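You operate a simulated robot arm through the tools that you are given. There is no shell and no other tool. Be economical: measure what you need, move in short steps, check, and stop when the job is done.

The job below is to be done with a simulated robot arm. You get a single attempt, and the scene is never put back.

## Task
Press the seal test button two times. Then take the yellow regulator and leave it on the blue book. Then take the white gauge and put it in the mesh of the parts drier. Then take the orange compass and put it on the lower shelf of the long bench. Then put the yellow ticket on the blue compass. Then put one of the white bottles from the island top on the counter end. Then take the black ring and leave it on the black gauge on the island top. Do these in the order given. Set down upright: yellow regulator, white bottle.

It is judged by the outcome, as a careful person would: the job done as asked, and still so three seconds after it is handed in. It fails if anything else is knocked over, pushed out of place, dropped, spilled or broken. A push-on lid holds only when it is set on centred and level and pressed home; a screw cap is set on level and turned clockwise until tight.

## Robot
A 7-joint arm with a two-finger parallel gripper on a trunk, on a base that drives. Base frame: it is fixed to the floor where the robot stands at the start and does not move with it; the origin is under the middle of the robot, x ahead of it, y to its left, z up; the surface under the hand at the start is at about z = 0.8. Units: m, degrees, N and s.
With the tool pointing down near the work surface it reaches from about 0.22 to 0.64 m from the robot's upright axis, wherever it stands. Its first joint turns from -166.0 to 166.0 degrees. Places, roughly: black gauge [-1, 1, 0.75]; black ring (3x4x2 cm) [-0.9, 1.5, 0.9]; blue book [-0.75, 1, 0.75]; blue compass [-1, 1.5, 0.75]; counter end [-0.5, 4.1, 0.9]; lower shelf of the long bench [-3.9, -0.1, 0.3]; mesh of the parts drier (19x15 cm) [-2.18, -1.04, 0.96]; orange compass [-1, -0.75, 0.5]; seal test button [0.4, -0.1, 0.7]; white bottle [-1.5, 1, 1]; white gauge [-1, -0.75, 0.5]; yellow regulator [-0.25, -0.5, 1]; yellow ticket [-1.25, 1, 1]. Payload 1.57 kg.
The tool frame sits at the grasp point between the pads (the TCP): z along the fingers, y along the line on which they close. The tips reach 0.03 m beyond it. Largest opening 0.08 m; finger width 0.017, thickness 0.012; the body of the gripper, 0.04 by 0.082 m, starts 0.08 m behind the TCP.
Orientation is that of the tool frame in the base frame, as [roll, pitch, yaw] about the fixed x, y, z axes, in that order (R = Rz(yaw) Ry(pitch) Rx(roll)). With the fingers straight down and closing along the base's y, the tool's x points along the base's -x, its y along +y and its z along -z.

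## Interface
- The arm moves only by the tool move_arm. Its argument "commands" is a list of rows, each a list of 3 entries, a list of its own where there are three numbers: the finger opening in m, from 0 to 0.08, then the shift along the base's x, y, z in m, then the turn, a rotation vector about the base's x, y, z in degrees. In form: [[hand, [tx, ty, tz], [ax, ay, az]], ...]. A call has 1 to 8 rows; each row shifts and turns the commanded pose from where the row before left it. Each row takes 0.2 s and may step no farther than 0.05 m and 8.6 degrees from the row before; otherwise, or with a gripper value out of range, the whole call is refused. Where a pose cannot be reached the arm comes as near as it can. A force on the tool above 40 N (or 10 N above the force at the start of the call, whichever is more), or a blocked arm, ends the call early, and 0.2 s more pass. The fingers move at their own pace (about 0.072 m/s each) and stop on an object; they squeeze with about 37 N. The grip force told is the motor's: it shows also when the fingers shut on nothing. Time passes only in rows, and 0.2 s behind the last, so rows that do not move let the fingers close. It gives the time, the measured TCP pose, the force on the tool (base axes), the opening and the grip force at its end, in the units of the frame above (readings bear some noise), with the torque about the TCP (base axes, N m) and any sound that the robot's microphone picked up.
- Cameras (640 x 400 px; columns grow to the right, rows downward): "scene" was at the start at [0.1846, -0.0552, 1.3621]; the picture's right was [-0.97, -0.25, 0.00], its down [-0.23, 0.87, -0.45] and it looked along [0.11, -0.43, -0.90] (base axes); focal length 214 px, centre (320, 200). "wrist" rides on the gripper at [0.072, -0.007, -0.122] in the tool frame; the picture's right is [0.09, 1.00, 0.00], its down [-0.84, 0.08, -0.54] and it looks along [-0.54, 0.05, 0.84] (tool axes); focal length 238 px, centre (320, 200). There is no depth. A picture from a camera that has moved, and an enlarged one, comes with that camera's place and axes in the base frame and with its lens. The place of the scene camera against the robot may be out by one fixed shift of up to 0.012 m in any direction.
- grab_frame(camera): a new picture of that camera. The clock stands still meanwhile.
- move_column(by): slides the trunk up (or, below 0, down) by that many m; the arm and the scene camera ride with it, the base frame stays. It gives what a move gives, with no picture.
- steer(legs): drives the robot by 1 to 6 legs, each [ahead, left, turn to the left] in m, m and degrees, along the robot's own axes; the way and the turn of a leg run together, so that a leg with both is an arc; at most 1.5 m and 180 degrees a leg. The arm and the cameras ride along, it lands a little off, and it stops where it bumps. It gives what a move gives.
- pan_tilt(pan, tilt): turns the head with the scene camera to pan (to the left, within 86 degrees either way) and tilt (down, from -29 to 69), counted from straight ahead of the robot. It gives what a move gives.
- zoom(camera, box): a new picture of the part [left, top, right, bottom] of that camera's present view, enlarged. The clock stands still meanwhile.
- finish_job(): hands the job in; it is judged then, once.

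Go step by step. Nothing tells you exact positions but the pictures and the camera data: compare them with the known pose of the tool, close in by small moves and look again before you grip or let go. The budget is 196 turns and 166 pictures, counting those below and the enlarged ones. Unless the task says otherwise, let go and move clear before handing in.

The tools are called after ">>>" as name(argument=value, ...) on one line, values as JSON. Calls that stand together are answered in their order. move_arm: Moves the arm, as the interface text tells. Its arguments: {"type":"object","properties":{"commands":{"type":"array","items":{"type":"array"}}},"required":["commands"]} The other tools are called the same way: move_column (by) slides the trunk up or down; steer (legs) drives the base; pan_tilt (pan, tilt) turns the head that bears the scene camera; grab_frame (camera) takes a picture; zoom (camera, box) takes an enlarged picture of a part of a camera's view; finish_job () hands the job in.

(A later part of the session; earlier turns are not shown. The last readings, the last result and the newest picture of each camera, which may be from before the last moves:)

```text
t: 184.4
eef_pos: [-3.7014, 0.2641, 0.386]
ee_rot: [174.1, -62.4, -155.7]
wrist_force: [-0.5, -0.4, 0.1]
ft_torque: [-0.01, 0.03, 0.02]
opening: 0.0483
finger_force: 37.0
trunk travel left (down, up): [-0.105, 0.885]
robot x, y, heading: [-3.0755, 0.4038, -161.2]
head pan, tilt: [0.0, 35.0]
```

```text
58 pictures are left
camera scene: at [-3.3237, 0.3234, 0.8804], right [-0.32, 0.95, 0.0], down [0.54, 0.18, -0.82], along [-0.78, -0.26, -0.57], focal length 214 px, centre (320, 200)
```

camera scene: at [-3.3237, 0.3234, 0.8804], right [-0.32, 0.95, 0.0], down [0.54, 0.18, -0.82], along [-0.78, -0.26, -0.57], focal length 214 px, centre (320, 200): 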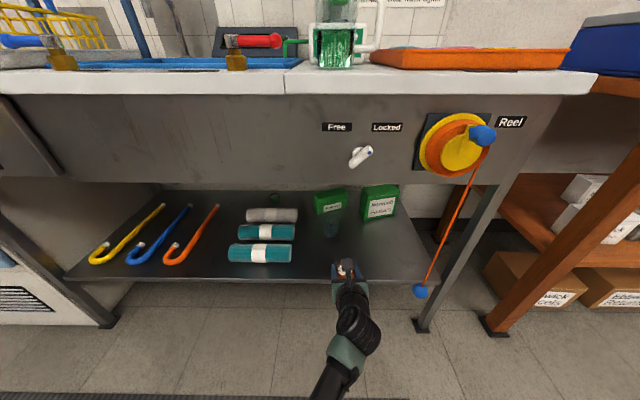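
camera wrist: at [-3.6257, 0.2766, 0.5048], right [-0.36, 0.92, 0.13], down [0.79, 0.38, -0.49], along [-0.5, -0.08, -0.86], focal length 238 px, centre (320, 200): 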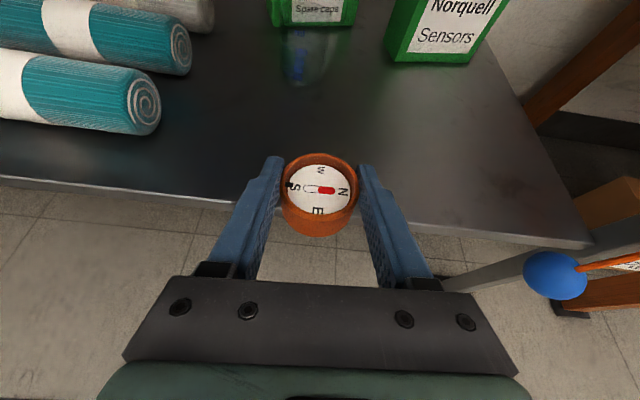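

>>> move_arm(commands=[[0, [-0.035, -0.012, 0], [0, 0, 0]], [0, [-0.035, -0.012, 0], [0, 0, 0]], [0, [-0.035, -0.012, 0], [0, 0, 0]], [0, [0, 0, -0.03], [0, 0, 0]], [0, [0, 0, -0.01], [0, 0, 0]]])

>>> grab_frame(camera="wrist")

```text
t: 185.6
eef_pos: [-3.8053, 0.2284, 0.345]
ee_rot: [174.1, -62.4, -155.4]
wrist_force: [-0.4, -0.2, -0.9]
ft_torque: [-0.05, 0.0, -0.01]
opening: 0.0485
finger_force: 37.1
trunk travel left (down, up): [-0.105, 0.885]
robot x, y, heading: [-3.0775, 0.4001, -161.3]
head pan, tilt: [0.0, 35.0]
```

```text
57 pictures are left
camera wrist: at [-3.7302, 0.2414, 0.465], right [-0.36, 0.92, 0.13], down [0.79, 0.38, -0.49], along [-0.5, -0.08, -0.86], focal length 238 px, centre (320, 200)
```

wrist: 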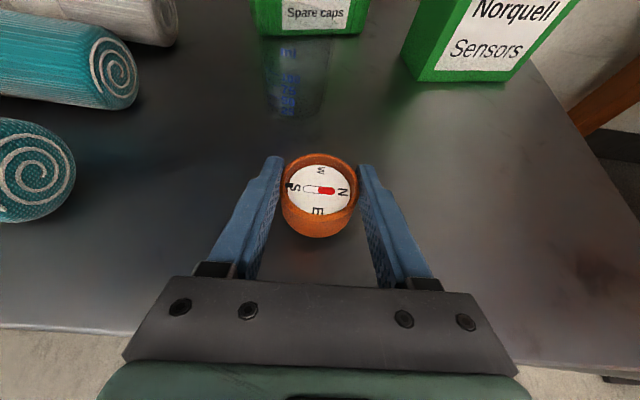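

>>> move_arm(commands=[[0, [0, 0, -0.006], [0, 0, 0]], [0, [0, 0, -0.005], [0, 0, 0]]])

>>> move_arm(commands=[[0, [0, 0, -0.004], [0, 0, 0]], [0, [0, 0, -0.004], [0, 0, 0]]])

```text
t: 186.2
eef_pos: [-3.8054, 0.2288, 0.3347]
ee_rot: [174.1, -62.4, -155.7]
wrist_force: [0.1, -0.3, -0.1]
ft_torque: [0.02, -0.01, 0.02]
opening: 0.0482
finger_force: 36.9
trunk travel left (down, up): [-0.105, 0.885]
robot x, y, heading: [-3.0787, 0.4029, -161.2]
head pan, tilt: [0.0, 35.0]
```

```text
t: 186.8
eef_pos: [-3.8048, 0.228, 0.3288]
ee_rot: [174.1, -62.5, -155.7]
wrist_force: [1.9, -0.1, 3.3]
ft_torque: [-0.1, -0.08, -0.01]
opening: 0.0481
finger_force: 36.5
trunk travel left (down, up): [-0.105, 0.885]
robot x, y, heading: [-3.0789, 0.3979, -161.4]
head pan, tilt: [0.0, 35.0]
```

Contact with the shelf. Opening gently, then rising and backing out.

>>> move_arm(commands=[[0.055, [0, 0, 0.001], [0, 0, 0]], [0.062, [0, 0, 0.003], [0, 0, 0]], [0.07, [0, 0, 0.003], [0, 0, 0]], [0.075, [0, 0, 0], [0, 0, 0]]])

>>> grab_frame(camera="wrist")

```text
t: 187.8
eef_pos: [-3.8039, 0.2285, 0.3347]
ee_rot: [174.2, -62.4, -155.7]
wrist_force: [-0.3, 0.0, 0.4]
ft_torque: [0.01, 0.01, 0.02]
opening: 0.075
finger_force: 0.1
trunk travel left (down, up): [-0.105, 0.885]
robot x, y, heading: [-3.0781, 0.4007, -161.5]
head pan, tilt: [0.0, 35.0]
```

```text
56 pictures are left
camera wrist: at [-3.7295, 0.2408, 0.4531], right [-0.36, 0.92, 0.13], down [0.79, 0.38, -0.49], along [-0.5, -0.08, -0.86], focal length 238 px, centre (320, 200)
```

wrist: 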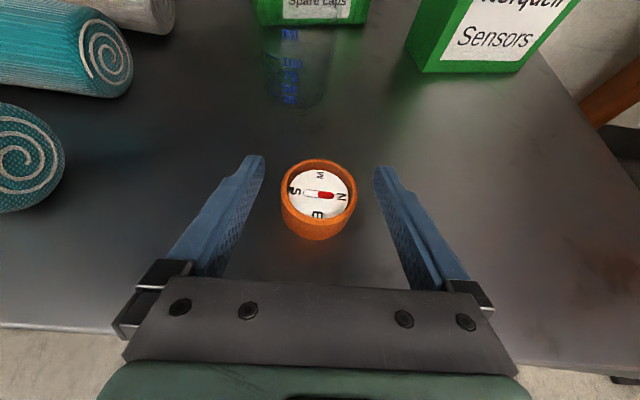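

The compass sits flat on the lower shelf. Withdraw, raise, and bring the hand back to pointing down in its usual orientation.

>>> move_arm(commands=[[0.08, [0, 0, 0.03], [0, 0, 0]], [0.08, [0.03, 0.011, 0.01], [0, 0, 0]], [0.08, [0.045, 0.016, 0], [0, 0, 0]], [0.08, [0.045, 0.016, 0], [0, 0, 0]]])

>>> steer(legs=[[-0.7, 0, 0]])

>>> grab_frame(camera="scene")

>>> move_column(by=0.4)

>>> move_column(by=0.2)

>>> move_arm(commands=[[0.08, [0, 0, 0.01], [7.05, 2.77, 4.0]], [0.08, [0, 0, 0.01], [7.05, 2.77, 4.0]], [0.08, [0, 0, 0.01], [7.05, 2.77, 4.0]], [0.08, [0, 0, 0.01], [7.05, 2.77, 4.0]], [0.08, [0, 0, 0], [7.05, 2.77, 4.0]], [0.08, [0, 0, 0], [7.05, 2.77, 4.0]], [0.08, [0, 0, 0], [7.05, 2.77, 4.0]], [0.08, [0, 0, 0], [7.05, 2.77, 4.0]]])

>>> move_arm(commands=[[0.08, [0, 0, 0], [7.05, 2.77, 4.0]], [0.08, [0, 0, 0], [7.05, 2.77, 4.0]], [0.08, [0, 0, 0], [7.05, 2.77, 4.0]], [0.08, [0, 0, 0], [7.05, 2.77, 4.0]], [0.08, [0, 0, 0], [7.05, 2.77, 4.0]], [0.08, [0, 0, 0], [7.05, 2.77, 4.0]], [0.08, [0, 0, 0], [7.05, 2.77, 4.0]], [0.08, [0, 0, 0], [7.05, 2.77, 4.0]]])

>>> move_arm(commands=[[0.08, [0, 0, 0], [7.05, 2.77, 4.0]], [0.08, [0, 0, 0], [7.05, 2.77, 4.0]], [0.08, [0, 0, 0], [7.05, 2.77, 4.0]], [0.08, [0, 0, 0], [7.05, 2.77, 4.0]]])

```text
t: 188.8
eef_pos: [-3.6834, 0.2701, 0.3735]
ee_rot: [174.2, -62.4, -155.7]
wrist_force: [0.3, 0.7, -0.5]
ft_torque: [-0.02, 0.01, -0.01]
opening: 0.0798
finger_force: 0.0
trunk travel left (down, up): [-0.105, 0.885]
robot x, y, heading: [-3.0763, 0.3995, -161.3]
head pan, tilt: [0.0, 35.0]
```

```text
t: 192.7
eef_pos: [-3.0128, 0.4988, 0.3728]
ee_rot: [174.1, -62.4, -155.9]
wrist_force: [-0.9, 0.9, 0.5]
ft_torque: [-0.03, -0.02, 0.02]
opening: 0.08
finger_force: 0.0
trunk travel left (down, up): [-0.105, 0.885]
robot x, y, heading: [-2.4065, 0.626, -161.4]
head pan, tilt: [0.0, 35.0]
```

```text
55 pictures are left
camera scene: at [-2.6529, 0.5501, 0.8804], right [-0.32, 0.95, 0.0], down [0.54, 0.18, -0.82], along [-0.78, -0.26, -0.57], focal length 214 px, centre (320, 200)
```

scene: 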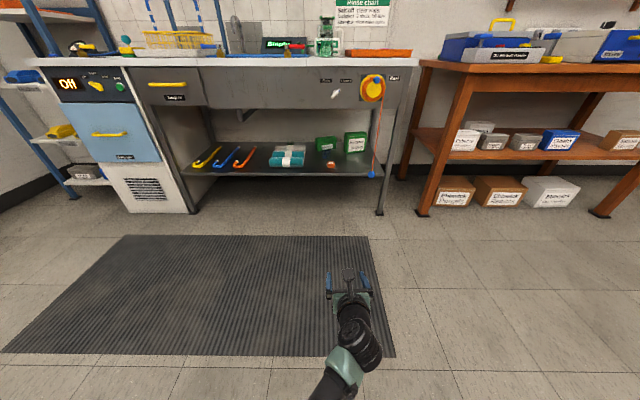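

```text
t: 196.5
eef_pos: [-3.0137, 0.4978, 0.7735]
ee_rot: [174.2, -62.4, -155.8]
wrist_force: [-0.2, -0.4, 0.4]
ft_torque: [0.01, -0.01, -0.02]
opening: 0.0799
finger_force: 0.1
trunk travel left (down, up): [-0.505, 0.485]
robot x, y, heading: [-2.4079, 0.627, -161.6]
head pan, tilt: [0.0, 35.0]
```

```text
t: 198.7
eef_pos: [-3.0146, 0.4985, 0.9752]
ee_rot: [174.1, -62.4, -155.7]
wrist_force: [0.5, -0.3, -0.7]
ft_torque: [0.01, 0.0, 0.01]
opening: 0.0801
finger_force: 0.0
trunk travel left (down, up): [-0.705, 0.285]
robot x, y, heading: [-2.4056, 0.6256, -161.1]
head pan, tilt: [0.0, 35.0]
```

```text
t: 200.4
eef_pos: [-3.0136, 0.4984, 1.0135]
ee_rot: [115.8, -17.8, -78.0]
wrist_force: [-0.1, 0.0, -0.2]
ft_torque: [-0.04, 0.01, -0.01]
opening: 0.0798
finger_force: 0.0
trunk travel left (down, up): [-0.705, 0.285]
robot x, y, heading: [-2.4042, 0.6288, -161.7]
head pan, tilt: [0.0, 35.0]
```

```text
t: 202.2
eef_pos: [-3.0131, 0.4986, 1.0134]
ee_rot: [125.4, 41.2, -40.4]
wrist_force: [0.0, -0.5, -0.5]
ft_torque: [-0.02, -0.01, -0.03]
opening: 0.0797
finger_force: 0.1
trunk travel left (down, up): [-0.705, 0.285]
robot x, y, heading: [-2.4093, 0.6281, -161.5]
head pan, tilt: [0.0, 35.0]
```

```text
t: 203.2
eef_pos: [-3.0125, 0.4983, 1.0139]
ee_rot: [163.2, 61.0, 6.5]
wrist_force: [0.4, 0.1, -1.0]
ft_torque: [0.02, 0.01, 0.0]
opening: 0.0799
finger_force: 0.1
trunk travel left (down, up): [-0.705, 0.285]
robot x, y, heading: [-2.4063, 0.627, -161.3]
head pan, tilt: [0.0, 35.0]
```

The compass is confirmed on the shelf. I'll finish levelling the hand and return toward the island, looking at what stands left of it.

>>> move_arm(commands=[[0.08, [0, 0, 0], [2.84, -7.25, 0]], [0.08, [0, 0, 0], [2.84, -7.25, 0]], [0.08, [0, 0, 0], [2.84, -7.25, 0]], [0.08, [0, 0, 0], [2.84, -7.25, 0]], [0.08, [0, 0, 0], [2.84, -7.25, 0]], [0.08, [0, 0, 0], [2.84, -7.25, 0]], [0.08, [0, 0, 0], [2.84, -7.25, 0]], [0.08, [0, 0, 0], [2.84, -7.25, 0]]])

>>> steer(legs=[[0, 0.55, 0], [-0.5, 0, 0]])

>>> pan_tilt(pan=-86, tilt=30)

>>> grab_frame(camera="scene")

```text
t: 205.1
eef_pos: [-3.0149, 0.4986, 1.0147]
ee_rot: [176.6, -0.6, 14.0]
wrist_force: [-0.1, 0.2, 0.1]
ft_torque: [-0.01, 0.01, -0.02]
opening: 0.0799
finger_force: 0.1
trunk travel left (down, up): [-0.705, 0.285]
robot x, y, heading: [-2.4087, 0.6268, -161.4]
head pan, tilt: [0.0, 35.0]
```

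```text
t: 210.8
eef_pos: [-2.3613, 0.1291, 1.014]
ee_rot: [176.5, -0.4, 14.4]
wrist_force: [-0.9, -0.5, -1.0]
ft_torque: [0.0, 0.05, 0.0]
opening: 0.0799
finger_force: 0.0
trunk travel left (down, up): [-0.705, 0.285]
robot x, y, heading: [-1.7563, 0.2677, -161.2]
head pan, tilt: [0.0, 35.0]
```

```text
t: 212.4
eef_pos: [-2.3609, 0.1297, 1.013]
ee_rot: [176.4, -0.4, 14.5]
wrist_force: [0.1, 0.7, 0.5]
ft_torque: [0.02, -0.02, 0.01]
opening: 0.08
finger_force: 0.1
trunk travel left (down, up): [-0.705, 0.285]
robot x, y, heading: [-1.7537, 0.2601, -161.1]
head pan, tilt: [-85.9, 30.0]
```

```text
54 pictures are left
camera scene: at [-1.9528, 0.2957, 1.4882], right [0.92, 0.39, 0.0], down [0.2, -0.46, -0.87], along [-0.34, 0.8, -0.5], focal length 214 px, centre (320, 200)
```

scene: 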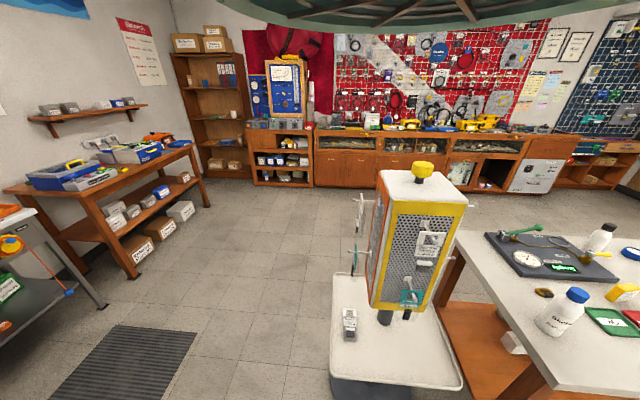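

A rotating display tower stands left of the island; I'll pass well clear: drive on to u≈-0.72, raise the trunk, then turn to face the island.

>>> steer(legs=[[-0.85, 0, 0]])

>>> move_column(by=0.2)

>>> steer(legs=[[0, 0, -90]])

>>> pan_tilt(pan=0, tilt=45)

>>> grab_frame(camera="scene")

>>> grab_frame(camera="wrist")

```text
t: 216.8
eef_pos: [-1.5737, 0.4011, 1.0147]
ee_rot: [176.6, -0.4, 14.3]
wrist_force: [-0.4, -0.4, 0.4]
ft_torque: [-0.01, 0.0, -0.01]
opening: 0.0799
finger_force: 0.1
trunk travel left (down, up): [-0.705, 0.285]
robot x, y, heading: [-0.9678, 0.5355, -160.8]
head pan, tilt: [-85.9, 30.0]
```

```text
t: 219.0
eef_pos: [-1.5753, 0.401, 1.2126]
ee_rot: [176.4, -0.4, 14.3]
wrist_force: [0.3, 1.0, 0.1]
ft_torque: [0.0, 0.01, 0.0]
opening: 0.0801
finger_force: 0.1
trunk travel left (down, up): [-0.905, 0.085]
robot x, y, heading: [-0.967, 0.5324, -161.3]
head pan, tilt: [-85.9, 30.0]
```

```text
t: 223.2
eef_pos: [-1.0946, 1.1413, 1.2133]
ee_rot: [176.5, -0.4, -76.1]
wrist_force: [-0.2, 0.6, 0.3]
ft_torque: [0.01, -0.02, -0.02]
opening: 0.0801
finger_force: 0.1
trunk travel left (down, up): [-0.905, 0.085]
robot x, y, heading: [-0.9653, 0.5366, 108.5]
head pan, tilt: [-85.9, 30.0]
```

```text
t: 224.8
eef_pos: [-1.0944, 1.1402, 1.2139]
ee_rot: [176.5, -0.4, -76.0]
wrist_force: [0.7, 0.8, 0.2]
ft_torque: [-0.03, 0.02, 0.01]
opening: 0.0801
finger_force: 0.0
trunk travel left (down, up): [-0.905, 0.085]
robot x, y, heading: [-0.9682, 0.5332, 108.5]
head pan, tilt: [0.0, 45.0]
```

```text
53 pictures are left
camera scene: at [-1.0484, 0.7768, 1.6656], right [0.95, 0.32, 0.0], down [0.22, -0.67, -0.71], along [-0.22, 0.67, -0.71], focal length 214 px, centre (320, 200)
```

scene: 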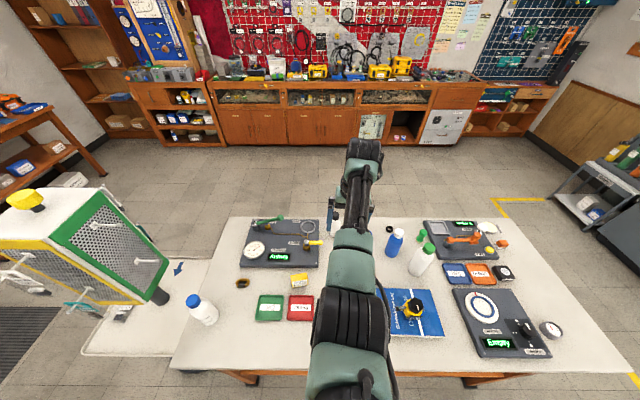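

```text
52 pictures are left
camera wrist: at [-1.0639, 1.0745, 1.335], right [-0.94, -0.33, 0.06], down [-0.24, 0.81, 0.54], along [-0.23, 0.49, -0.84], focal length 238 px, centre (320, 200)
```

wrist: 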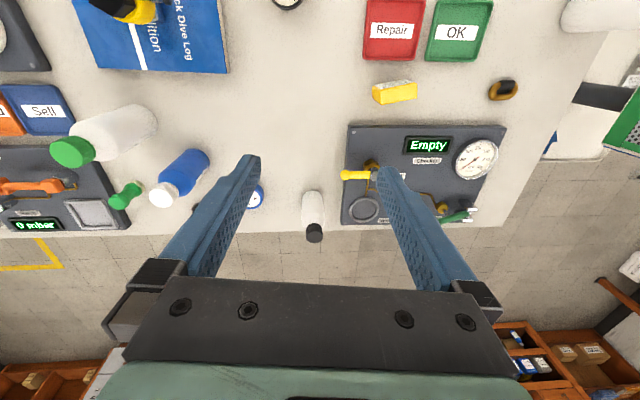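

>>> zoom(camera="wrist", box=[340, 50, 520, 160])

>>> zoom(camera="scene", box=[280, 190, 460, 320])

>>> zoom(camera="wrist", box=[120, 80, 360, 260])

```text
3.56 times, centred on (430, 105) of wrist
camera zoom: at [-1.0639, 1.0745, 1.335], right [-0.94, -0.33, 0.06], down [-0.24, 0.81, 0.54], along [-0.23, 0.49, -0.84], focal length 848 px, centre (-71, 538)
```

zoom: 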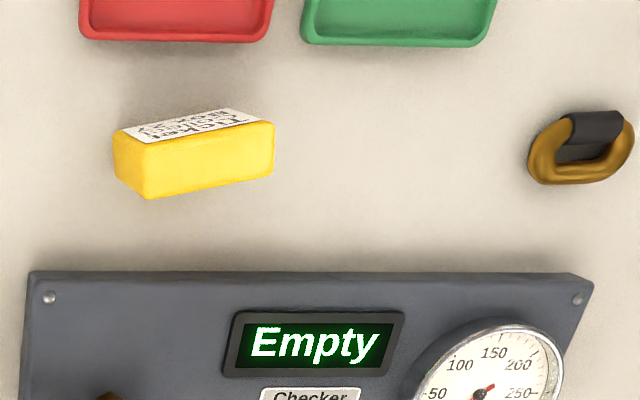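

```text
3.08 times, centred on (370, 255) of scene
camera zoom: at [-1.0484, 0.7768, 1.6656], right [0.95, 0.32, 0.0], down [0.22, -0.67, -0.71], along [-0.22, 0.67, -0.71], focal length 660 px, centre (166, 31)
```

zoom: 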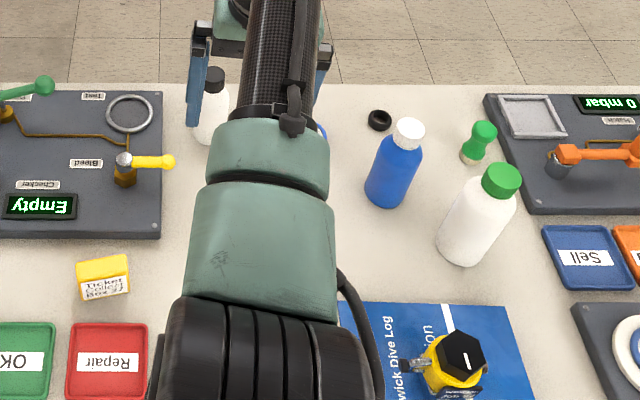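

```text
2.22 times, centred on (240, 170) of wrist
camera zoom: at [-1.0639, 1.0745, 1.335], right [-0.94, -0.33, 0.06], down [-0.24, 0.81, 0.54], along [-0.23, 0.49, -0.84], focal length 530 px, centre (498, 267)
```

zoom: 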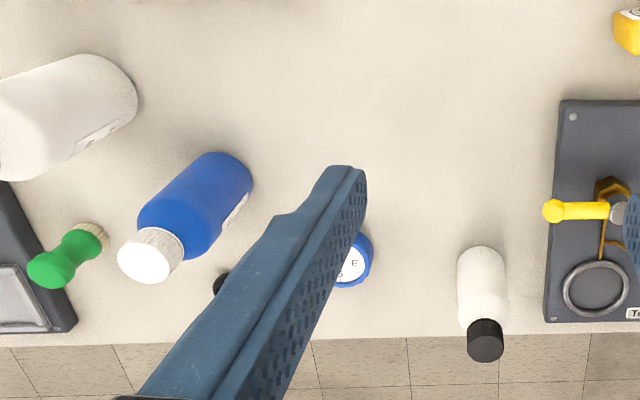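

Ticket: a block about 7×3×3.5 cm, long axis at about 28°, near (-1.234, 1.085). I'll level the hand, turn it so the fingers close across the short side, and move above.

>>> move_arm(commands=[[0.07, [-0.01, 0, 0], [1.24, -3.3, 0]], [0.07, [-0.0145, -0.0061, 0], [0, 0, -8.44]], [0.07, [-0.0145, -0.0061, 0], [0, 0, -8.44]], [0.07, [-0.0145, -0.0061, 0], [0, 0, -8.44]], [0.07, [-0.0145, -0.0061, 0], [0, 0, -8.44]], [0.07, [-0.0145, -0.0061, 0], [0, 0, -8.44]], [0.07, [-0.0145, -0.0061, 0], [0, 0, -8.44]], [0.07, [-0.0145, -0.0061, 0], [0, 0, -8.44]]])

>>> move_arm(commands=[[0.07, [-0.0145, -0.0061, -0.03], [0, 0, -8.44]], [0.07, [-0.0145, -0.0061, -0.03], [0, 0, -8.44]], [0.07, [0, 0, -0.04], [0, 0, 0]]])

>>> grab_frame(camera="wrist")

```text
t: 226.7
eef_pos: [-1.2058, 1.0963, 1.2135]
ee_rot: [-179.9, 0.0, -135.4]
wrist_force: [-1.0, -0.4, -0.8]
ft_torque: [-0.01, -0.02, 0.0]
opening: 0.0701
finger_force: 0.1
trunk travel left (down, up): [-0.905, 0.085]
robot x, y, heading: [-0.9688, 0.5319, 108.4]
head pan, tilt: [0.0, 45.0]
```

```text
t: 227.4
eef_pos: [-1.2352, 1.087, 1.1122]
ee_rot: [-180.0, 0.0, -152.1]
wrist_force: [-1.1, -0.3, -0.8]
ft_torque: [0.02, -0.02, 0.02]
opening: 0.0702
finger_force: 0.1
trunk travel left (down, up): [-0.905, 0.085]
robot x, y, heading: [-0.967, 0.5366, 108.5]
head pan, tilt: [0.0, 45.0]
```

```text
48 pictures are left
camera wrist: at [-1.2945, 1.047, 1.2337], right [-0.55, 0.84, 0.0], down [0.7, 0.46, 0.54], along [0.45, 0.3, -0.84], focal length 238 px, centre (320, 200)
```

wrist: 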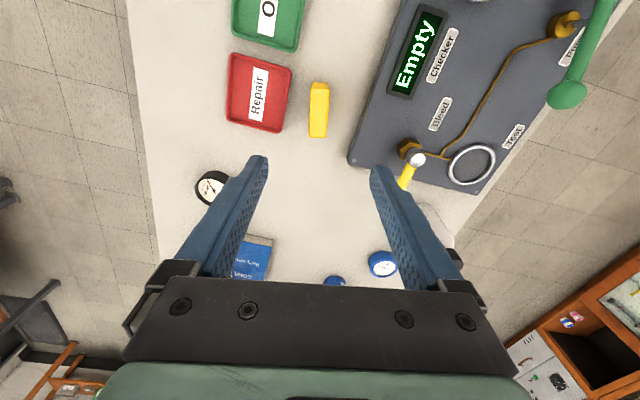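

The red tray is close on one side, so I'll narrow the opening to 4.4 cm before going down.

>>> move_arm(commands=[[0.044, [-0.002, 0.0, -0.05], [0, 0, 0]], [0.044, [-0.001, 0, -0.05], [0, 0, 0]], [0.044, [0, 0, -0.04], [0, 0, 0]], [0.044, [0, 0, 0], [0, 0, 0]]])

>>> grab_frame(camera="wrist")

```text
t: 228.4
eef_pos: [-1.2187, 1.0592, 1.006]
ee_rot: [180.0, 0.0, -152.1]
wrist_force: [-0.6, 0.1, -0.2]
ft_torque: [-0.02, -0.01, 0.0]
opening: 0.044
finger_force: 0.1
out of reach, approached as far as the arm can: row 1, 2, 3
trunk travel left (down, up): [-0.905, 0.085]
robot x, y, heading: [-0.9668, 0.5314, 108.5]
head pan, tilt: [0.0, 45.0]
```

```text
47 pictures are left
camera wrist: at [-1.2787, 1.0202, 1.1269], right [-0.55, 0.84, 0.0], down [0.7, 0.46, 0.54], along [0.45, 0.3, -0.84], focal length 238 px, centre (320, 200)
```

wrist: 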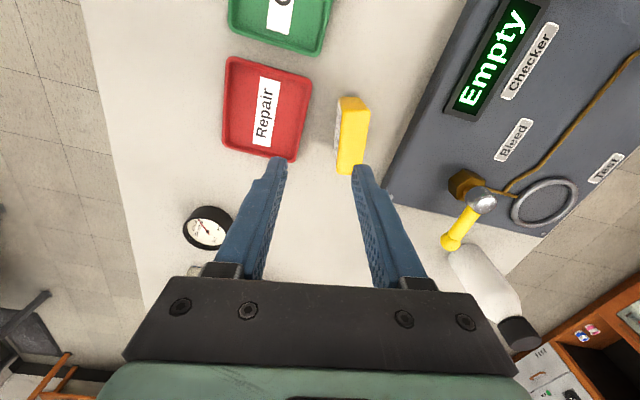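

Out of reach because the trunk is high. I'll rise with the arm and come down with the trunk instead.

>>> move_arm(commands=[[0.044, [0, 0, 0.05], [0, 0, 0]], [0.044, [0, 0, 0.05], [0, 0, 0]], [0.044, [0, 0, 0.04], [0, 0, 0]], [0.044, [0, 0, 0], [0, 0, 0]]])

>>> move_column(by=-0.14)

>>> grab_frame(camera="wrist")

```text
t: 229.4
eef_pos: [-1.2178, 1.0578, 1.1476]
ee_rot: [180.0, 0.0, -152.1]
wrist_force: [-0.3, -0.2, -0.1]
ft_torque: [0.0, -0.01, 0.0]
opening: 0.0441
finger_force: 0.0
trunk travel left (down, up): [-0.905, 0.085]
robot x, y, heading: [-0.9685, 0.5344, 108.4]
head pan, tilt: [0.0, 45.0]
```

```text
t: 231.1
eef_pos: [-1.2172, 1.059, 1.0066]
ee_rot: [-180.0, -0.1, -152.1]
wrist_force: [0.2, 0.3, -0.7]
ft_torque: [0.0, 0.01, 0.05]
opening: 0.0439
finger_force: 0.0
trunk travel left (down, up): [-0.765, 0.225]
robot x, y, heading: [-0.9688, 0.5351, 108.3]
head pan, tilt: [0.0, 45.0]
```

```text
46 pictures are left
camera wrist: at [-1.2788, 1.0185, 1.1286], right [-0.55, 0.84, 0.0], down [0.7, 0.46, 0.54], along [0.45, 0.3, -0.84], focal length 238 px, centre (320, 200)
```

wrist: 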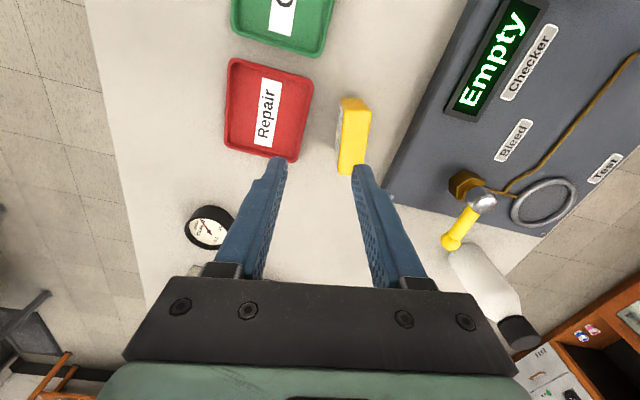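

>>> move_arm(commands=[[0.044, [-0.02, 0.0275, 0], [0, 0, 0]], [0.044, [0, 0, 0], [0, 0, 0]]])

>>> move_column(by=-0.07)

>>> grab_frame(camera="wrist")

```text
t: 231.7
eef_pos: [-1.2373, 1.0849, 1.0092]
ee_rot: [179.9, 0.0, -152.1]
wrist_force: [-1.4, 0.0, 0.5]
ft_torque: [0.02, -0.02, -0.02]
opening: 0.0441
finger_force: 0.1
trunk travel left (down, up): [-0.765, 0.225]
robot x, y, heading: [-0.9688, 0.5321, 108.2]
head pan, tilt: [0.0, 45.0]
```

```text
t: 232.8
eef_pos: [-1.2375, 1.0848, 0.9394]
ee_rot: [180.0, 0.0, -152.0]
wrist_force: [0.3, -0.2, 0.0]
ft_torque: [0.0, 0.01, 0.02]
opening: 0.0439
finger_force: 0.0
trunk travel left (down, up): [-0.695, 0.295]
robot x, y, heading: [-0.9673, 0.5331, 108.6]
head pan, tilt: [0.0, 45.0]
```

```text
45 pictures are left
camera wrist: at [-1.2976, 1.0451, 1.0598], right [-0.55, 0.84, 0.0], down [0.7, 0.46, 0.54], along [0.45, 0.3, -0.84], focal length 238 px, centre (320, 200)
```

wrist: 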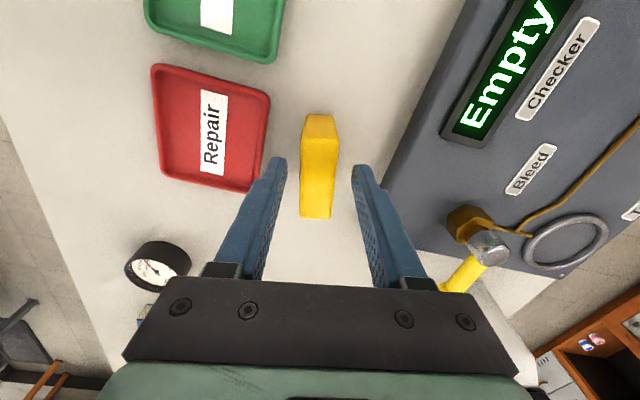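

>>> move_arm(commands=[[0.044, [0, 0, -0.02], [0, 0, 0]], [0.044, [0, 0, -0.01], [0, 0, 0]], [0.02, [0, 0, 0], [0, 0, 0]], [0, [0, 0, 0], [0, 0, 0]], [0, [0, 0, 0], [0, 0, 0]]])

>>> move_arm(commands=[[0, [0, 0, 0.03], [0, 0, 0]], [0, [0, 0, 0.05], [0, 0, 0]], [0, [0, 0, 0.05], [0, 0, 0]]])

>>> grab_frame(camera="wrist")

```text
t: 234.0
eef_pos: [-1.2366, 1.0856, 0.9082]
ee_rot: [180.0, 0.0, -152.1]
wrist_force: [-0.9, -0.8, -0.3]
ft_torque: [0.0, 0.02, 0.01]
opening: 0.0232
finger_force: 35.8
trunk travel left (down, up): [-0.695, 0.295]
robot x, y, heading: [-0.9676, 0.5342, 108.5]
head pan, tilt: [0.0, 45.0]
```

```text
t: 234.8
eef_pos: [-1.2361, 1.0837, 1.0388]
ee_rot: [179.9, 0.0, -152.1]
wrist_force: [0.4, 0.0, -0.3]
ft_torque: [0.01, -0.02, -0.02]
opening: 0.0229
finger_force: 36.0
trunk travel left (down, up): [-0.695, 0.295]
robot x, y, heading: [-0.9679, 0.5331, 108.5]
head pan, tilt: [0.0, 45.0]
```

```text
44 pictures are left
camera wrist: at [-1.2957, 1.0436, 1.1608], right [-0.55, 0.84, 0.0], down [0.7, 0.46, 0.54], along [0.45, 0.3, -0.84], focal length 238 px, centre (320, 200)
```

wrist: 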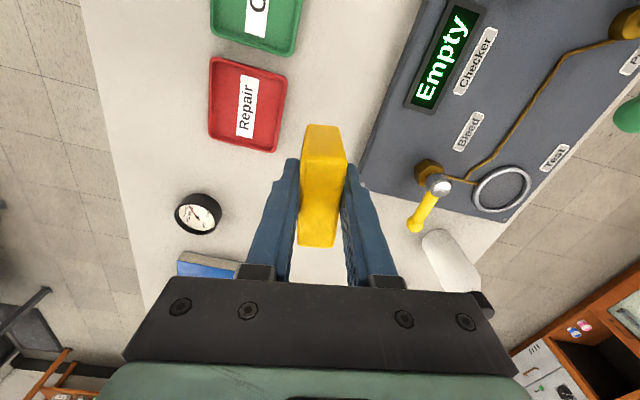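

Ticket in hand. The blue compass is near the island's back edge, so I'll go around the right end of the island; trunk up first.

>>> move_column(by=0.15)

>>> steer(legs=[[-0.15, 0, 0], [0, -1.5, 0]])

>>> grab_frame(camera="scene")

```text
t: 236.6
eef_pos: [-1.2355, 1.084, 1.1881]
ee_rot: [180.0, 0.0, -152.0]
wrist_force: [0.1, 0.3, -0.3]
ft_torque: [-0.04, -0.02, -0.01]
opening: 0.0231
finger_force: 35.5
trunk travel left (down, up): [-0.845, 0.145]
robot x, y, heading: [-0.9638, 0.5339, 108.4]
head pan, tilt: [0.0, 45.0]
```

```text
t: 244.9
eef_pos: [0.2338, 1.4133, 1.1888]
ee_rot: [-180.0, 0.0, -152.1]
wrist_force: [-0.1, 0.1, 0.1]
ft_torque: [0.01, 0.01, 0.02]
opening: 0.0231
finger_force: 35.7
trunk travel left (down, up): [-0.845, 0.145]
robot x, y, heading: [0.5038, 0.865, 108.4]
head pan, tilt: [0.0, 45.0]
```

```text
43 pictures are left
camera scene: at [0.42, 1.1056, 1.6056], right [0.95, 0.32, 0.0], down [0.22, -0.67, -0.71], along [-0.22, 0.67, -0.71], focal length 214 px, centre (320, 200)
```

scene: 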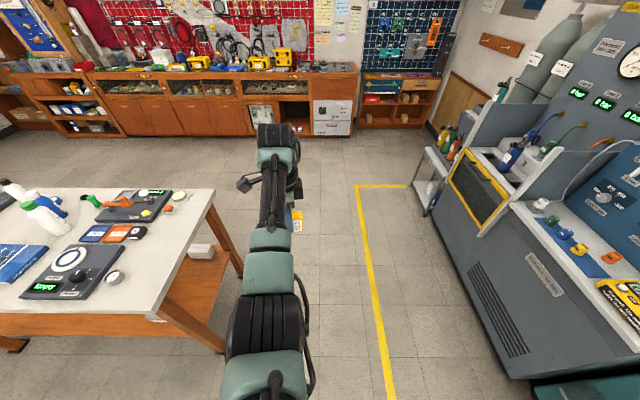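

>>> steer(legs=[[1.2, 0, 0], [0.55, 0, 0], [0, 0, 180], [0, -1.27, 0]])

>>> grab_frame(camera="scene")

>>> grab_frame(camera="wrist")

```text
t: 267.0
eef_pos: [-0.9266, 1.5323, 1.1895]
ee_rot: [180.0, 0.0, 30.9]
wrist_force: [0.6, -0.1, -0.3]
ft_torque: [-0.04, -0.01, 0.01]
opening: 0.0232
finger_force: 35.8
trunk travel left (down, up): [-0.845, 0.145]
robot x, y, heading: [-1.2227, 2.07, -68.8]
head pan, tilt: [0.0, 45.0]
```

```text
42 pictures are left
camera scene: at [-1.1321, 1.8391, 1.6056], right [-0.93, -0.36, 0.0], down [-0.26, 0.66, -0.71], along [0.26, -0.66, -0.71], focal length 214 px, centre (320, 200)
```

scene: 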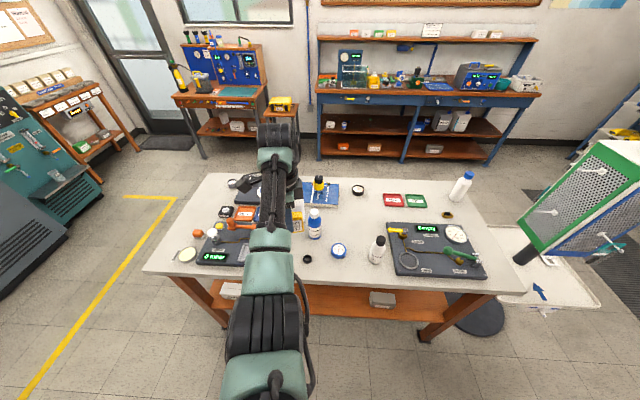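

```text
41 pictures are left
camera wrist: at [-0.869, 1.574, 1.3103], right [0.59, -0.81, 0.0], down [-0.68, -0.49, 0.54], along [-0.44, -0.32, -0.84], focal length 238 px, centre (320, 200)
```

wrist: 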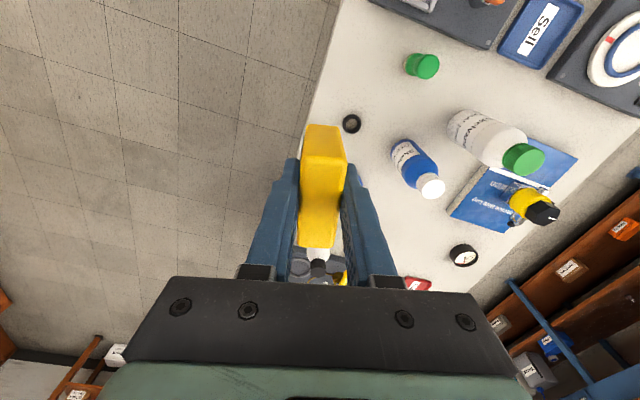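

From this side I can see everything: blue compass at about (-1.03, 1.393), black ring at about (-0.93, 1.459). Bring the ticket in line with the compass and drive closer.

>>> move_arm(commands=[[0, [-0.0375, -0.0045, 0], [0, 0, 0]], [0, [-0.0375, -0.0045, 0], [0, 0, 0]], [0, [-0.0375, -0.0045, 0], [0, 0, 0]], [0, [-0.0375, -0.0045, 0], [0, 0, 0]]])

>>> steer(legs=[[0.13, 0, 0]])

>>> move_column(by=-0.1)

>>> grab_frame(camera="scene")

>>> grab_frame(camera="wrist")

```text
t: 268.0
eef_pos: [-1.08, 1.5129, 1.1877]
ee_rot: [-179.9, 0.0, 30.8]
wrist_force: [0.0, -0.2, -0.3]
ft_torque: [0.04, 0.0, 0.04]
opening: 0.0232
finger_force: 35.4
trunk travel left (down, up): [-0.845, 0.145]
robot x, y, heading: [-1.2204, 2.0648, -68.8]
head pan, tilt: [0.0, 45.0]
```

```text
t: 269.3
eef_pos: [-1.0323, 1.3927, 1.1887]
ee_rot: [-179.9, 0.0, 30.6]
wrist_force: [-1.0, 0.5, -1.2]
ft_torque: [-0.02, 0.01, -0.01]
opening: 0.0232
finger_force: 35.4
trunk travel left (down, up): [-0.845, 0.145]
robot x, y, heading: [-1.1729, 1.9443, -68.7]
head pan, tilt: [0.0, 45.0]
```

```text
t: 270.6
eef_pos: [-1.0329, 1.3912, 1.0898]
ee_rot: [-179.9, 0.0, 30.7]
wrist_force: [0.0, -0.3, -1.0]
ft_torque: [0.02, 0.01, 0.03]
opening: 0.0229
finger_force: 35.8
trunk travel left (down, up): [-0.745, 0.245]
robot x, y, heading: [-1.1761, 1.944, -68.8]
head pan, tilt: [0.0, 45.0]
```

```text
40 pictures are left
camera scene: at [-1.0853, 1.7185, 1.5057], right [-0.93, -0.36, 0.0], down [-0.26, 0.66, -0.71], along [0.26, -0.66, -0.71], focal length 214 px, centre (320, 200)
```

scene: 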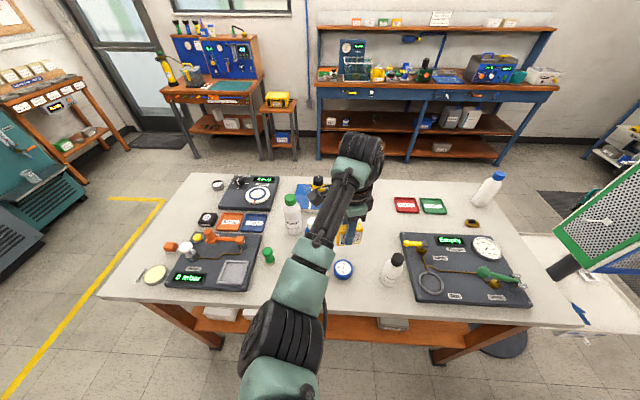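

```text
39 pictures are left
camera wrist: at [-0.9738, 1.4343, 1.2103], right [0.59, -0.81, 0.0], down [-0.68, -0.49, 0.54], along [-0.44, -0.32, -0.84], focal length 238 px, centre (320, 200)
```

wrist: 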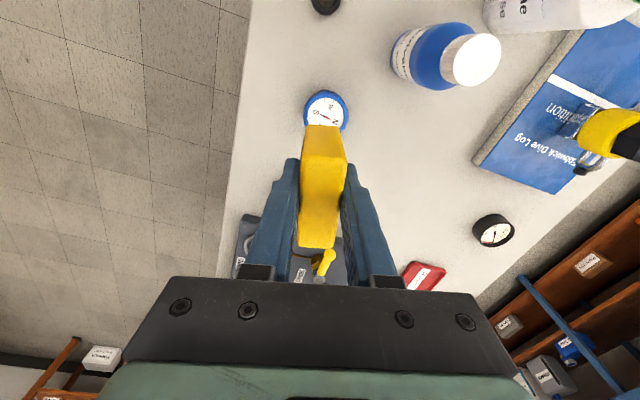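

>>> move_arm(commands=[[0, [0.004, -0.005, -0.045], [0, 0, 0]], [0, [0, 0, -0.05], [0, 0, 0]], [0, [0, 0, -0.025], [0, 0, 0]], [0, [0, 0, 0], [0, 0, 0]]])

>>> grab_frame(camera="wrist")

>>> zoom(camera="scene", box=[300, 220, 420, 300])

```text
t: 271.6
eef_pos: [-1.0276, 1.385, 0.9689]
ee_rot: [-179.8, 0.1, 30.6]
wrist_force: [-0.4, -0.4, 0.6]
ft_torque: [0.02, 0.0, 0.01]
opening: 0.0229
finger_force: 35.9
trunk travel left (down, up): [-0.745, 0.245]
robot x, y, heading: [-1.1751, 1.9443, -68.5]
head pan, tilt: [0.0, 45.0]
```

```text
38 pictures are left
camera wrist: at [-0.9689, 1.4286, 1.0898], right [0.59, -0.81, 0.0], down [-0.68, -0.49, 0.54], along [-0.44, -0.32, -0.84], focal length 238 px, centre (320, 200)
```

wrist: 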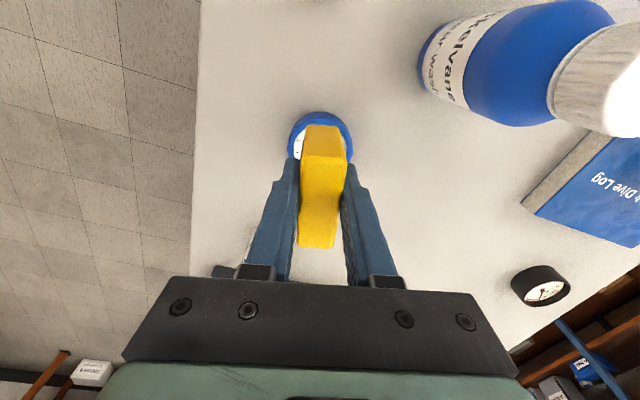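

```text
5.00 times, centred on (360, 260) of scene
camera zoom: at [-1.0853, 1.7184, 1.5056], right [-0.93, -0.36, 0.0], down [-0.26, 0.66, -0.71], along [0.26, -0.66, -0.71], focal length 1072 px, centre (120, -100)
```

zoom: 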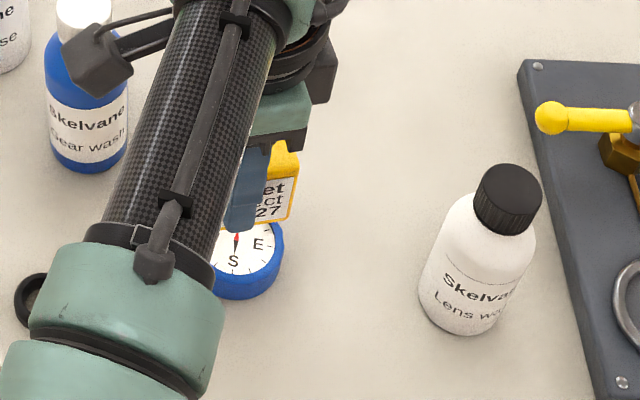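

>>> move_arm(commands=[[0, [0, 0, -0.015], [0, 0, 0]], [0, [0, 0, -0.005], [0, 0, 0]], [0, [0, 0, -0.003], [0, 0, 0]]])

>>> move_arm(commands=[[0, [0, 0, -0.004], [0, 0, 0]], [0, [0, 0, -0.003], [0, 0, 0]]])

>>> zoom(camera="scene", box=[310, 230, 400, 290])

```text
t: 272.4
eef_pos: [-1.0275, 1.3874, 0.9452]
ee_rot: [-180.0, 0.0, 30.8]
wrist_force: [-0.2, -1.1, -0.8]
ft_torque: [0.01, 0.0, 0.02]
opening: 0.0231
finger_force: 35.6
trunk travel left (down, up): [-0.745, 0.245]
robot x, y, heading: [-1.176, 1.9483, -68.9]
head pan, tilt: [0.0, 45.0]
```

```text
t: 273.0
eef_pos: [-1.0282, 1.387, 0.9386]
ee_rot: [180.0, 0.1, 30.7]
wrist_force: [0.0, -0.1, -0.9]
ft_torque: [-0.03, -0.01, 0.0]
opening: 0.0233
finger_force: 36.0
trunk travel left (down, up): [-0.745, 0.245]
robot x, y, heading: [-1.1741, 1.9471, -68.7]
head pan, tilt: [0.0, 45.0]
```

```text
6.67 times, centred on (355, 260) of scene
camera zoom: at [-1.0853, 1.7183, 1.5056], right [-0.93, -0.36, 0.0], down [-0.26, 0.66, -0.71], along [0.26, -0.66, -0.71], focal length 1430 px, centre (87, -200)
```

zoom: 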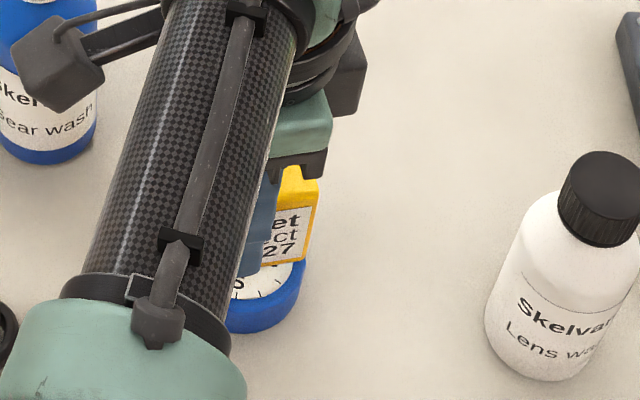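

>>> move_arm(commands=[[0, [0, 0, -0.003], [0, 0, 0]], [0, [0, 0, -0.003], [0, 0, 0]]])

>>> move_arm(commands=[[0, [0, 0, -0.003], [0, 0, 0]], [0, [0, 0, -0.003], [0, 0, 0]]])

```text
t: 273.6
eef_pos: [-1.0294, 1.3869, 0.9339]
ee_rot: [179.9, 0.1, 30.7]
wrist_force: [0.8, 2.0, 5.2]
ft_torque: [0.04, 0.02, -0.02]
opening: 0.023
finger_force: 35.6
trunk travel left (down, up): [-0.745, 0.245]
robot x, y, heading: [-1.1739, 1.9492, -68.8]
head pan, tilt: [0.0, 45.0]
```

```text
t: 274.2
eef_pos: [-1.0274, 1.3871, 0.9334]
ee_rot: [179.3, 0.2, 30.7]
wrist_force: [-0.1, 4.5, 35.5]
ft_torque: [0.27, 0.08, -0.03]
opening: 0.0231
finger_force: 35.5
trunk travel left (down, up): [-0.745, 0.245]
robot x, y, heading: [-1.1739, 1.9517, -68.7]
head pan, tilt: [0.0, 45.0]
```

Contact: ticket sits on the compass. Relieve the load, open, rise straight up.

>>> move_arm(commands=[[0, [0, 0, 0.006], [0, 0, 0]], [0, [0, 0, 0], [0, 0, 0]], [0.032, [0, 0, 0], [0, 0, 0]], [0.044, [0, 0, 0], [0, 0, 0]], [0.044, [0, 0, 0.02], [0, 0, 0]], [0.044, [0, 0, 0.05], [0, 0, 0]], [0.044, [0, 0, 0.05], [0, 0, 0]], [0.044, [0, 0, 0.05], [0, 0, 0]]])

>>> grab_frame(camera="wrist")

>>> zoom(camera="scene", box=[300, 220, 420, 300])

```text
t: 276.0
eef_pos: [-1.0277, 1.389, 1.1033]
ee_rot: [-179.9, 0.0, 30.7]
wrist_force: [-0.6, 0.4, 0.6]
ft_torque: [0.0, 0.01, -0.01]
opening: 0.0439
finger_force: 0.1
trunk travel left (down, up): [-0.745, 0.245]
robot x, y, heading: [-1.1724, 1.9476, -68.8]
head pan, tilt: [0.0, 45.0]
```

```text
35 pictures are left
camera wrist: at [-0.9687, 1.4316, 1.2245], right [0.59, -0.81, 0.0], down [-0.68, -0.5, 0.54], along [-0.44, -0.32, -0.84], focal length 238 px, centre (320, 200)
```

wrist: 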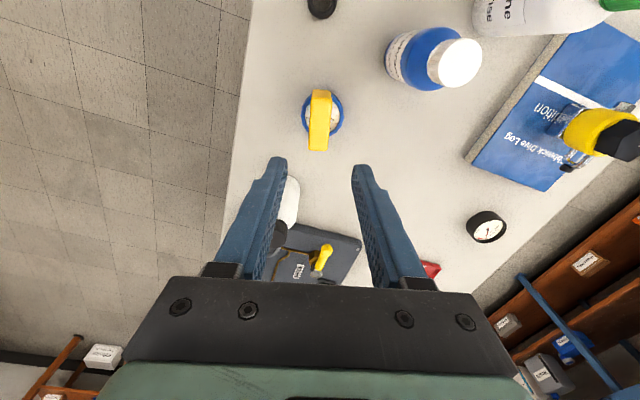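

```text
5.00 times, centred on (360, 260) of scene
camera zoom: at [-1.0842, 1.7191, 1.5056], right [-0.93, -0.36, 0.0], down [-0.26, 0.66, -0.71], along [0.26, -0.66, -0.71], focal length 1072 px, centre (120, -100)
```

zoom: 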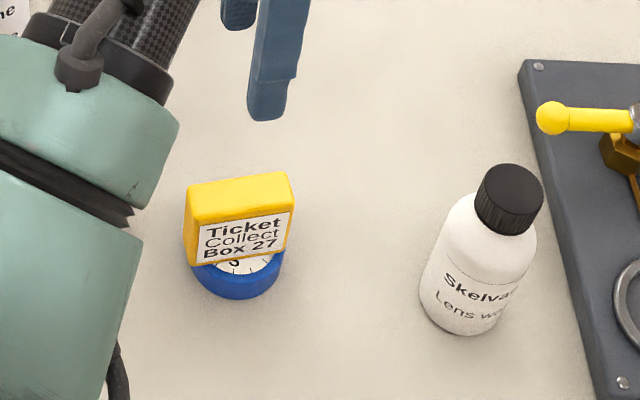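

The ticket rests squarely on the compass. Next the black-capped white bottle at about (-1.17, 1.375): rise, turn so the fingers close front-to-back, and move over it.

>>> move_arm(commands=[[0.08, [0, 0, 0.05], [0, 0, 0]], [0.08, [-0.03, 0, 0.02], [0, 0, -5.7]], [0.08, [-0.035, -0.004, 0], [0, 0, -5.7]], [0.08, [-0.035, -0.005, 0], [0, 0, 0]], [0.08, [-0.035, -0.005, 0], [0, 0, 0]]])

>>> grab_frame(camera="wrist")

>>> zoom(camera="scene", box=[300, 190, 460, 310])

```text
t: 277.2
eef_pos: [-1.1639, 1.3724, 1.1723]
ee_rot: [180.0, -0.1, 19.4]
wrist_force: [-0.2, -0.5, -0.1]
ft_torque: [-0.01, 0.02, -0.01]
opening: 0.08
finger_force: 0.0
trunk travel left (down, up): [-0.745, 0.245]
robot x, y, heading: [-1.1694, 1.9482, -68.9]
head pan, tilt: [0.0, 45.0]
```

```text
33 pictures are left
camera wrist: at [-1.0988, 1.4026, 1.2928], right [0.42, -0.91, 0.0], down [-0.76, -0.35, 0.54], along [-0.49, -0.23, -0.84], focal length 238 px, centre (320, 200)
```

wrist: 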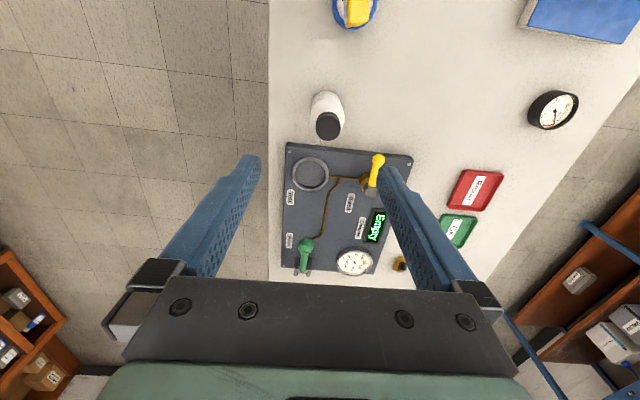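

```text
3.33 times, centred on (380, 250) of scene
camera zoom: at [-1.0863, 1.7179, 1.5056], right [-0.93, -0.36, 0.0], down [-0.26, 0.66, -0.71], along [0.26, -0.66, -0.71], focal length 715 px, centre (120, 33)
```

zoom: 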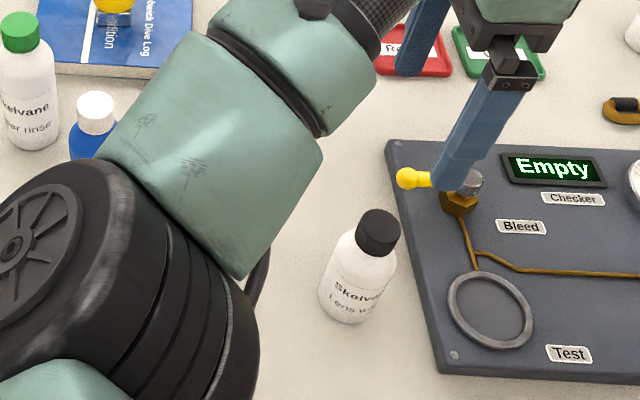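

>>> move_arm(commands=[[0.08, [-0.003, -0.014, 0], [0, 0, 0]], [0.08, [0, 0, -0.05], [0, 0, 0]], [0.08, [0, 0, -0.05], [0, 0, 0]], [0.08, [0, 0, -0.03], [0, 0, 0]], [0.08, [0, 0, 0], [0, 0, 0]]])

>>> grab_frame(camera="wrist")

>>> grab_frame(camera="scene")

```text
t: 278.4
eef_pos: [-1.1656, 1.3611, 1.0449]
ee_rot: [-180.0, 0.0, 19.4]
wrist_force: [-0.2, -0.4, 0.3]
ft_torque: [0.02, 0.02, -0.01]
opening: 0.08
finger_force: 0.1
trunk travel left (down, up): [-0.745, 0.245]
robot x, y, heading: [-1.1787, 1.9468, -68.9]
head pan, tilt: [0.0, 45.0]
```

```text
31 pictures are left
camera wrist: at [-1.0997, 1.3893, 1.165], right [0.42, -0.91, 0.0], down [-0.76, -0.35, 0.54], along [-0.49, -0.23, -0.84], focal length 238 px, centre (320, 200)
```

wrist: 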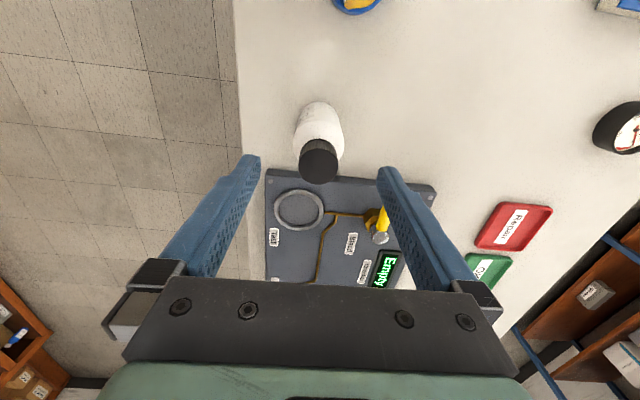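

```text
30 pictures are left
camera scene: at [-1.0852, 1.7184, 1.5057], right [-0.93, -0.36, 0.0], down [-0.26, 0.66, -0.71], along [0.26, -0.66, -0.71], focal length 214 px, centre (320, 200)
```

scene: 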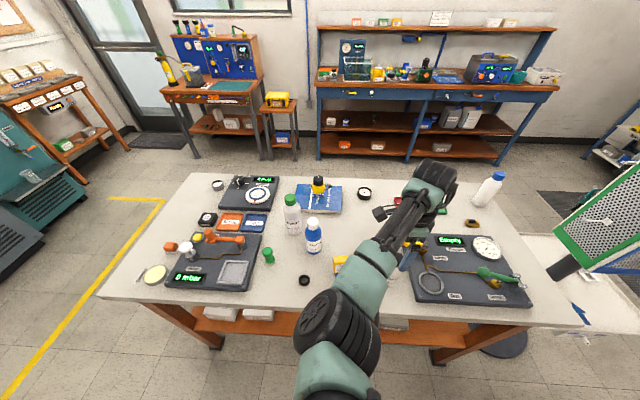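

>>> move_arm(commands=[[0.08, [0, 0, -0.05], [0, 0, 0]], [0.08, [0, 0, -0.04], [0, 0, 0]], [0.08, [0, 0, -0.018], [0, 0, 0]], [0.08, [0, 0, 0], [0, 0, 0]]])

>>> grab_frame(camera="wrist")

```text
t: 279.4
eef_pos: [-1.1654, 1.3578, 0.9352]
ee_rot: [180.0, 0.0, 19.3]
wrist_force: [-0.8, 0.3, -0.3]
ft_torque: [-0.02, 0.01, 0.03]
opening: 0.0801
finger_force: 0.0
trunk travel left (down, up): [-0.745, 0.245]
robot x, y, heading: [-1.1783, 1.9458, -68.9]
head pan, tilt: [0.0, 45.0]
```

```text
29 pictures are left
camera wrist: at [-1.1003, 1.3877, 1.0557], right [0.42, -0.91, 0.0], down [-0.76, -0.35, 0.54], along [-0.49, -0.23, -0.84], focal length 238 px, centre (320, 200)
```

wrist: 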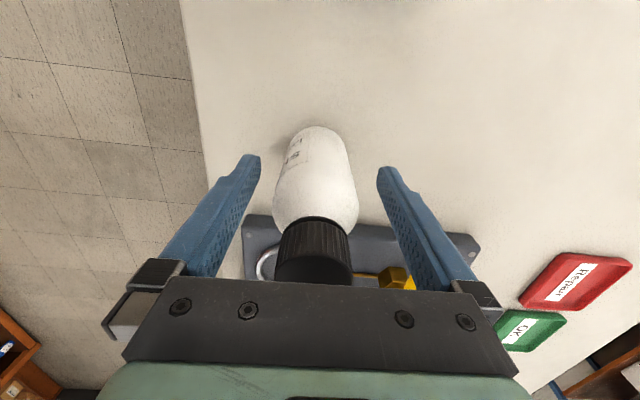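

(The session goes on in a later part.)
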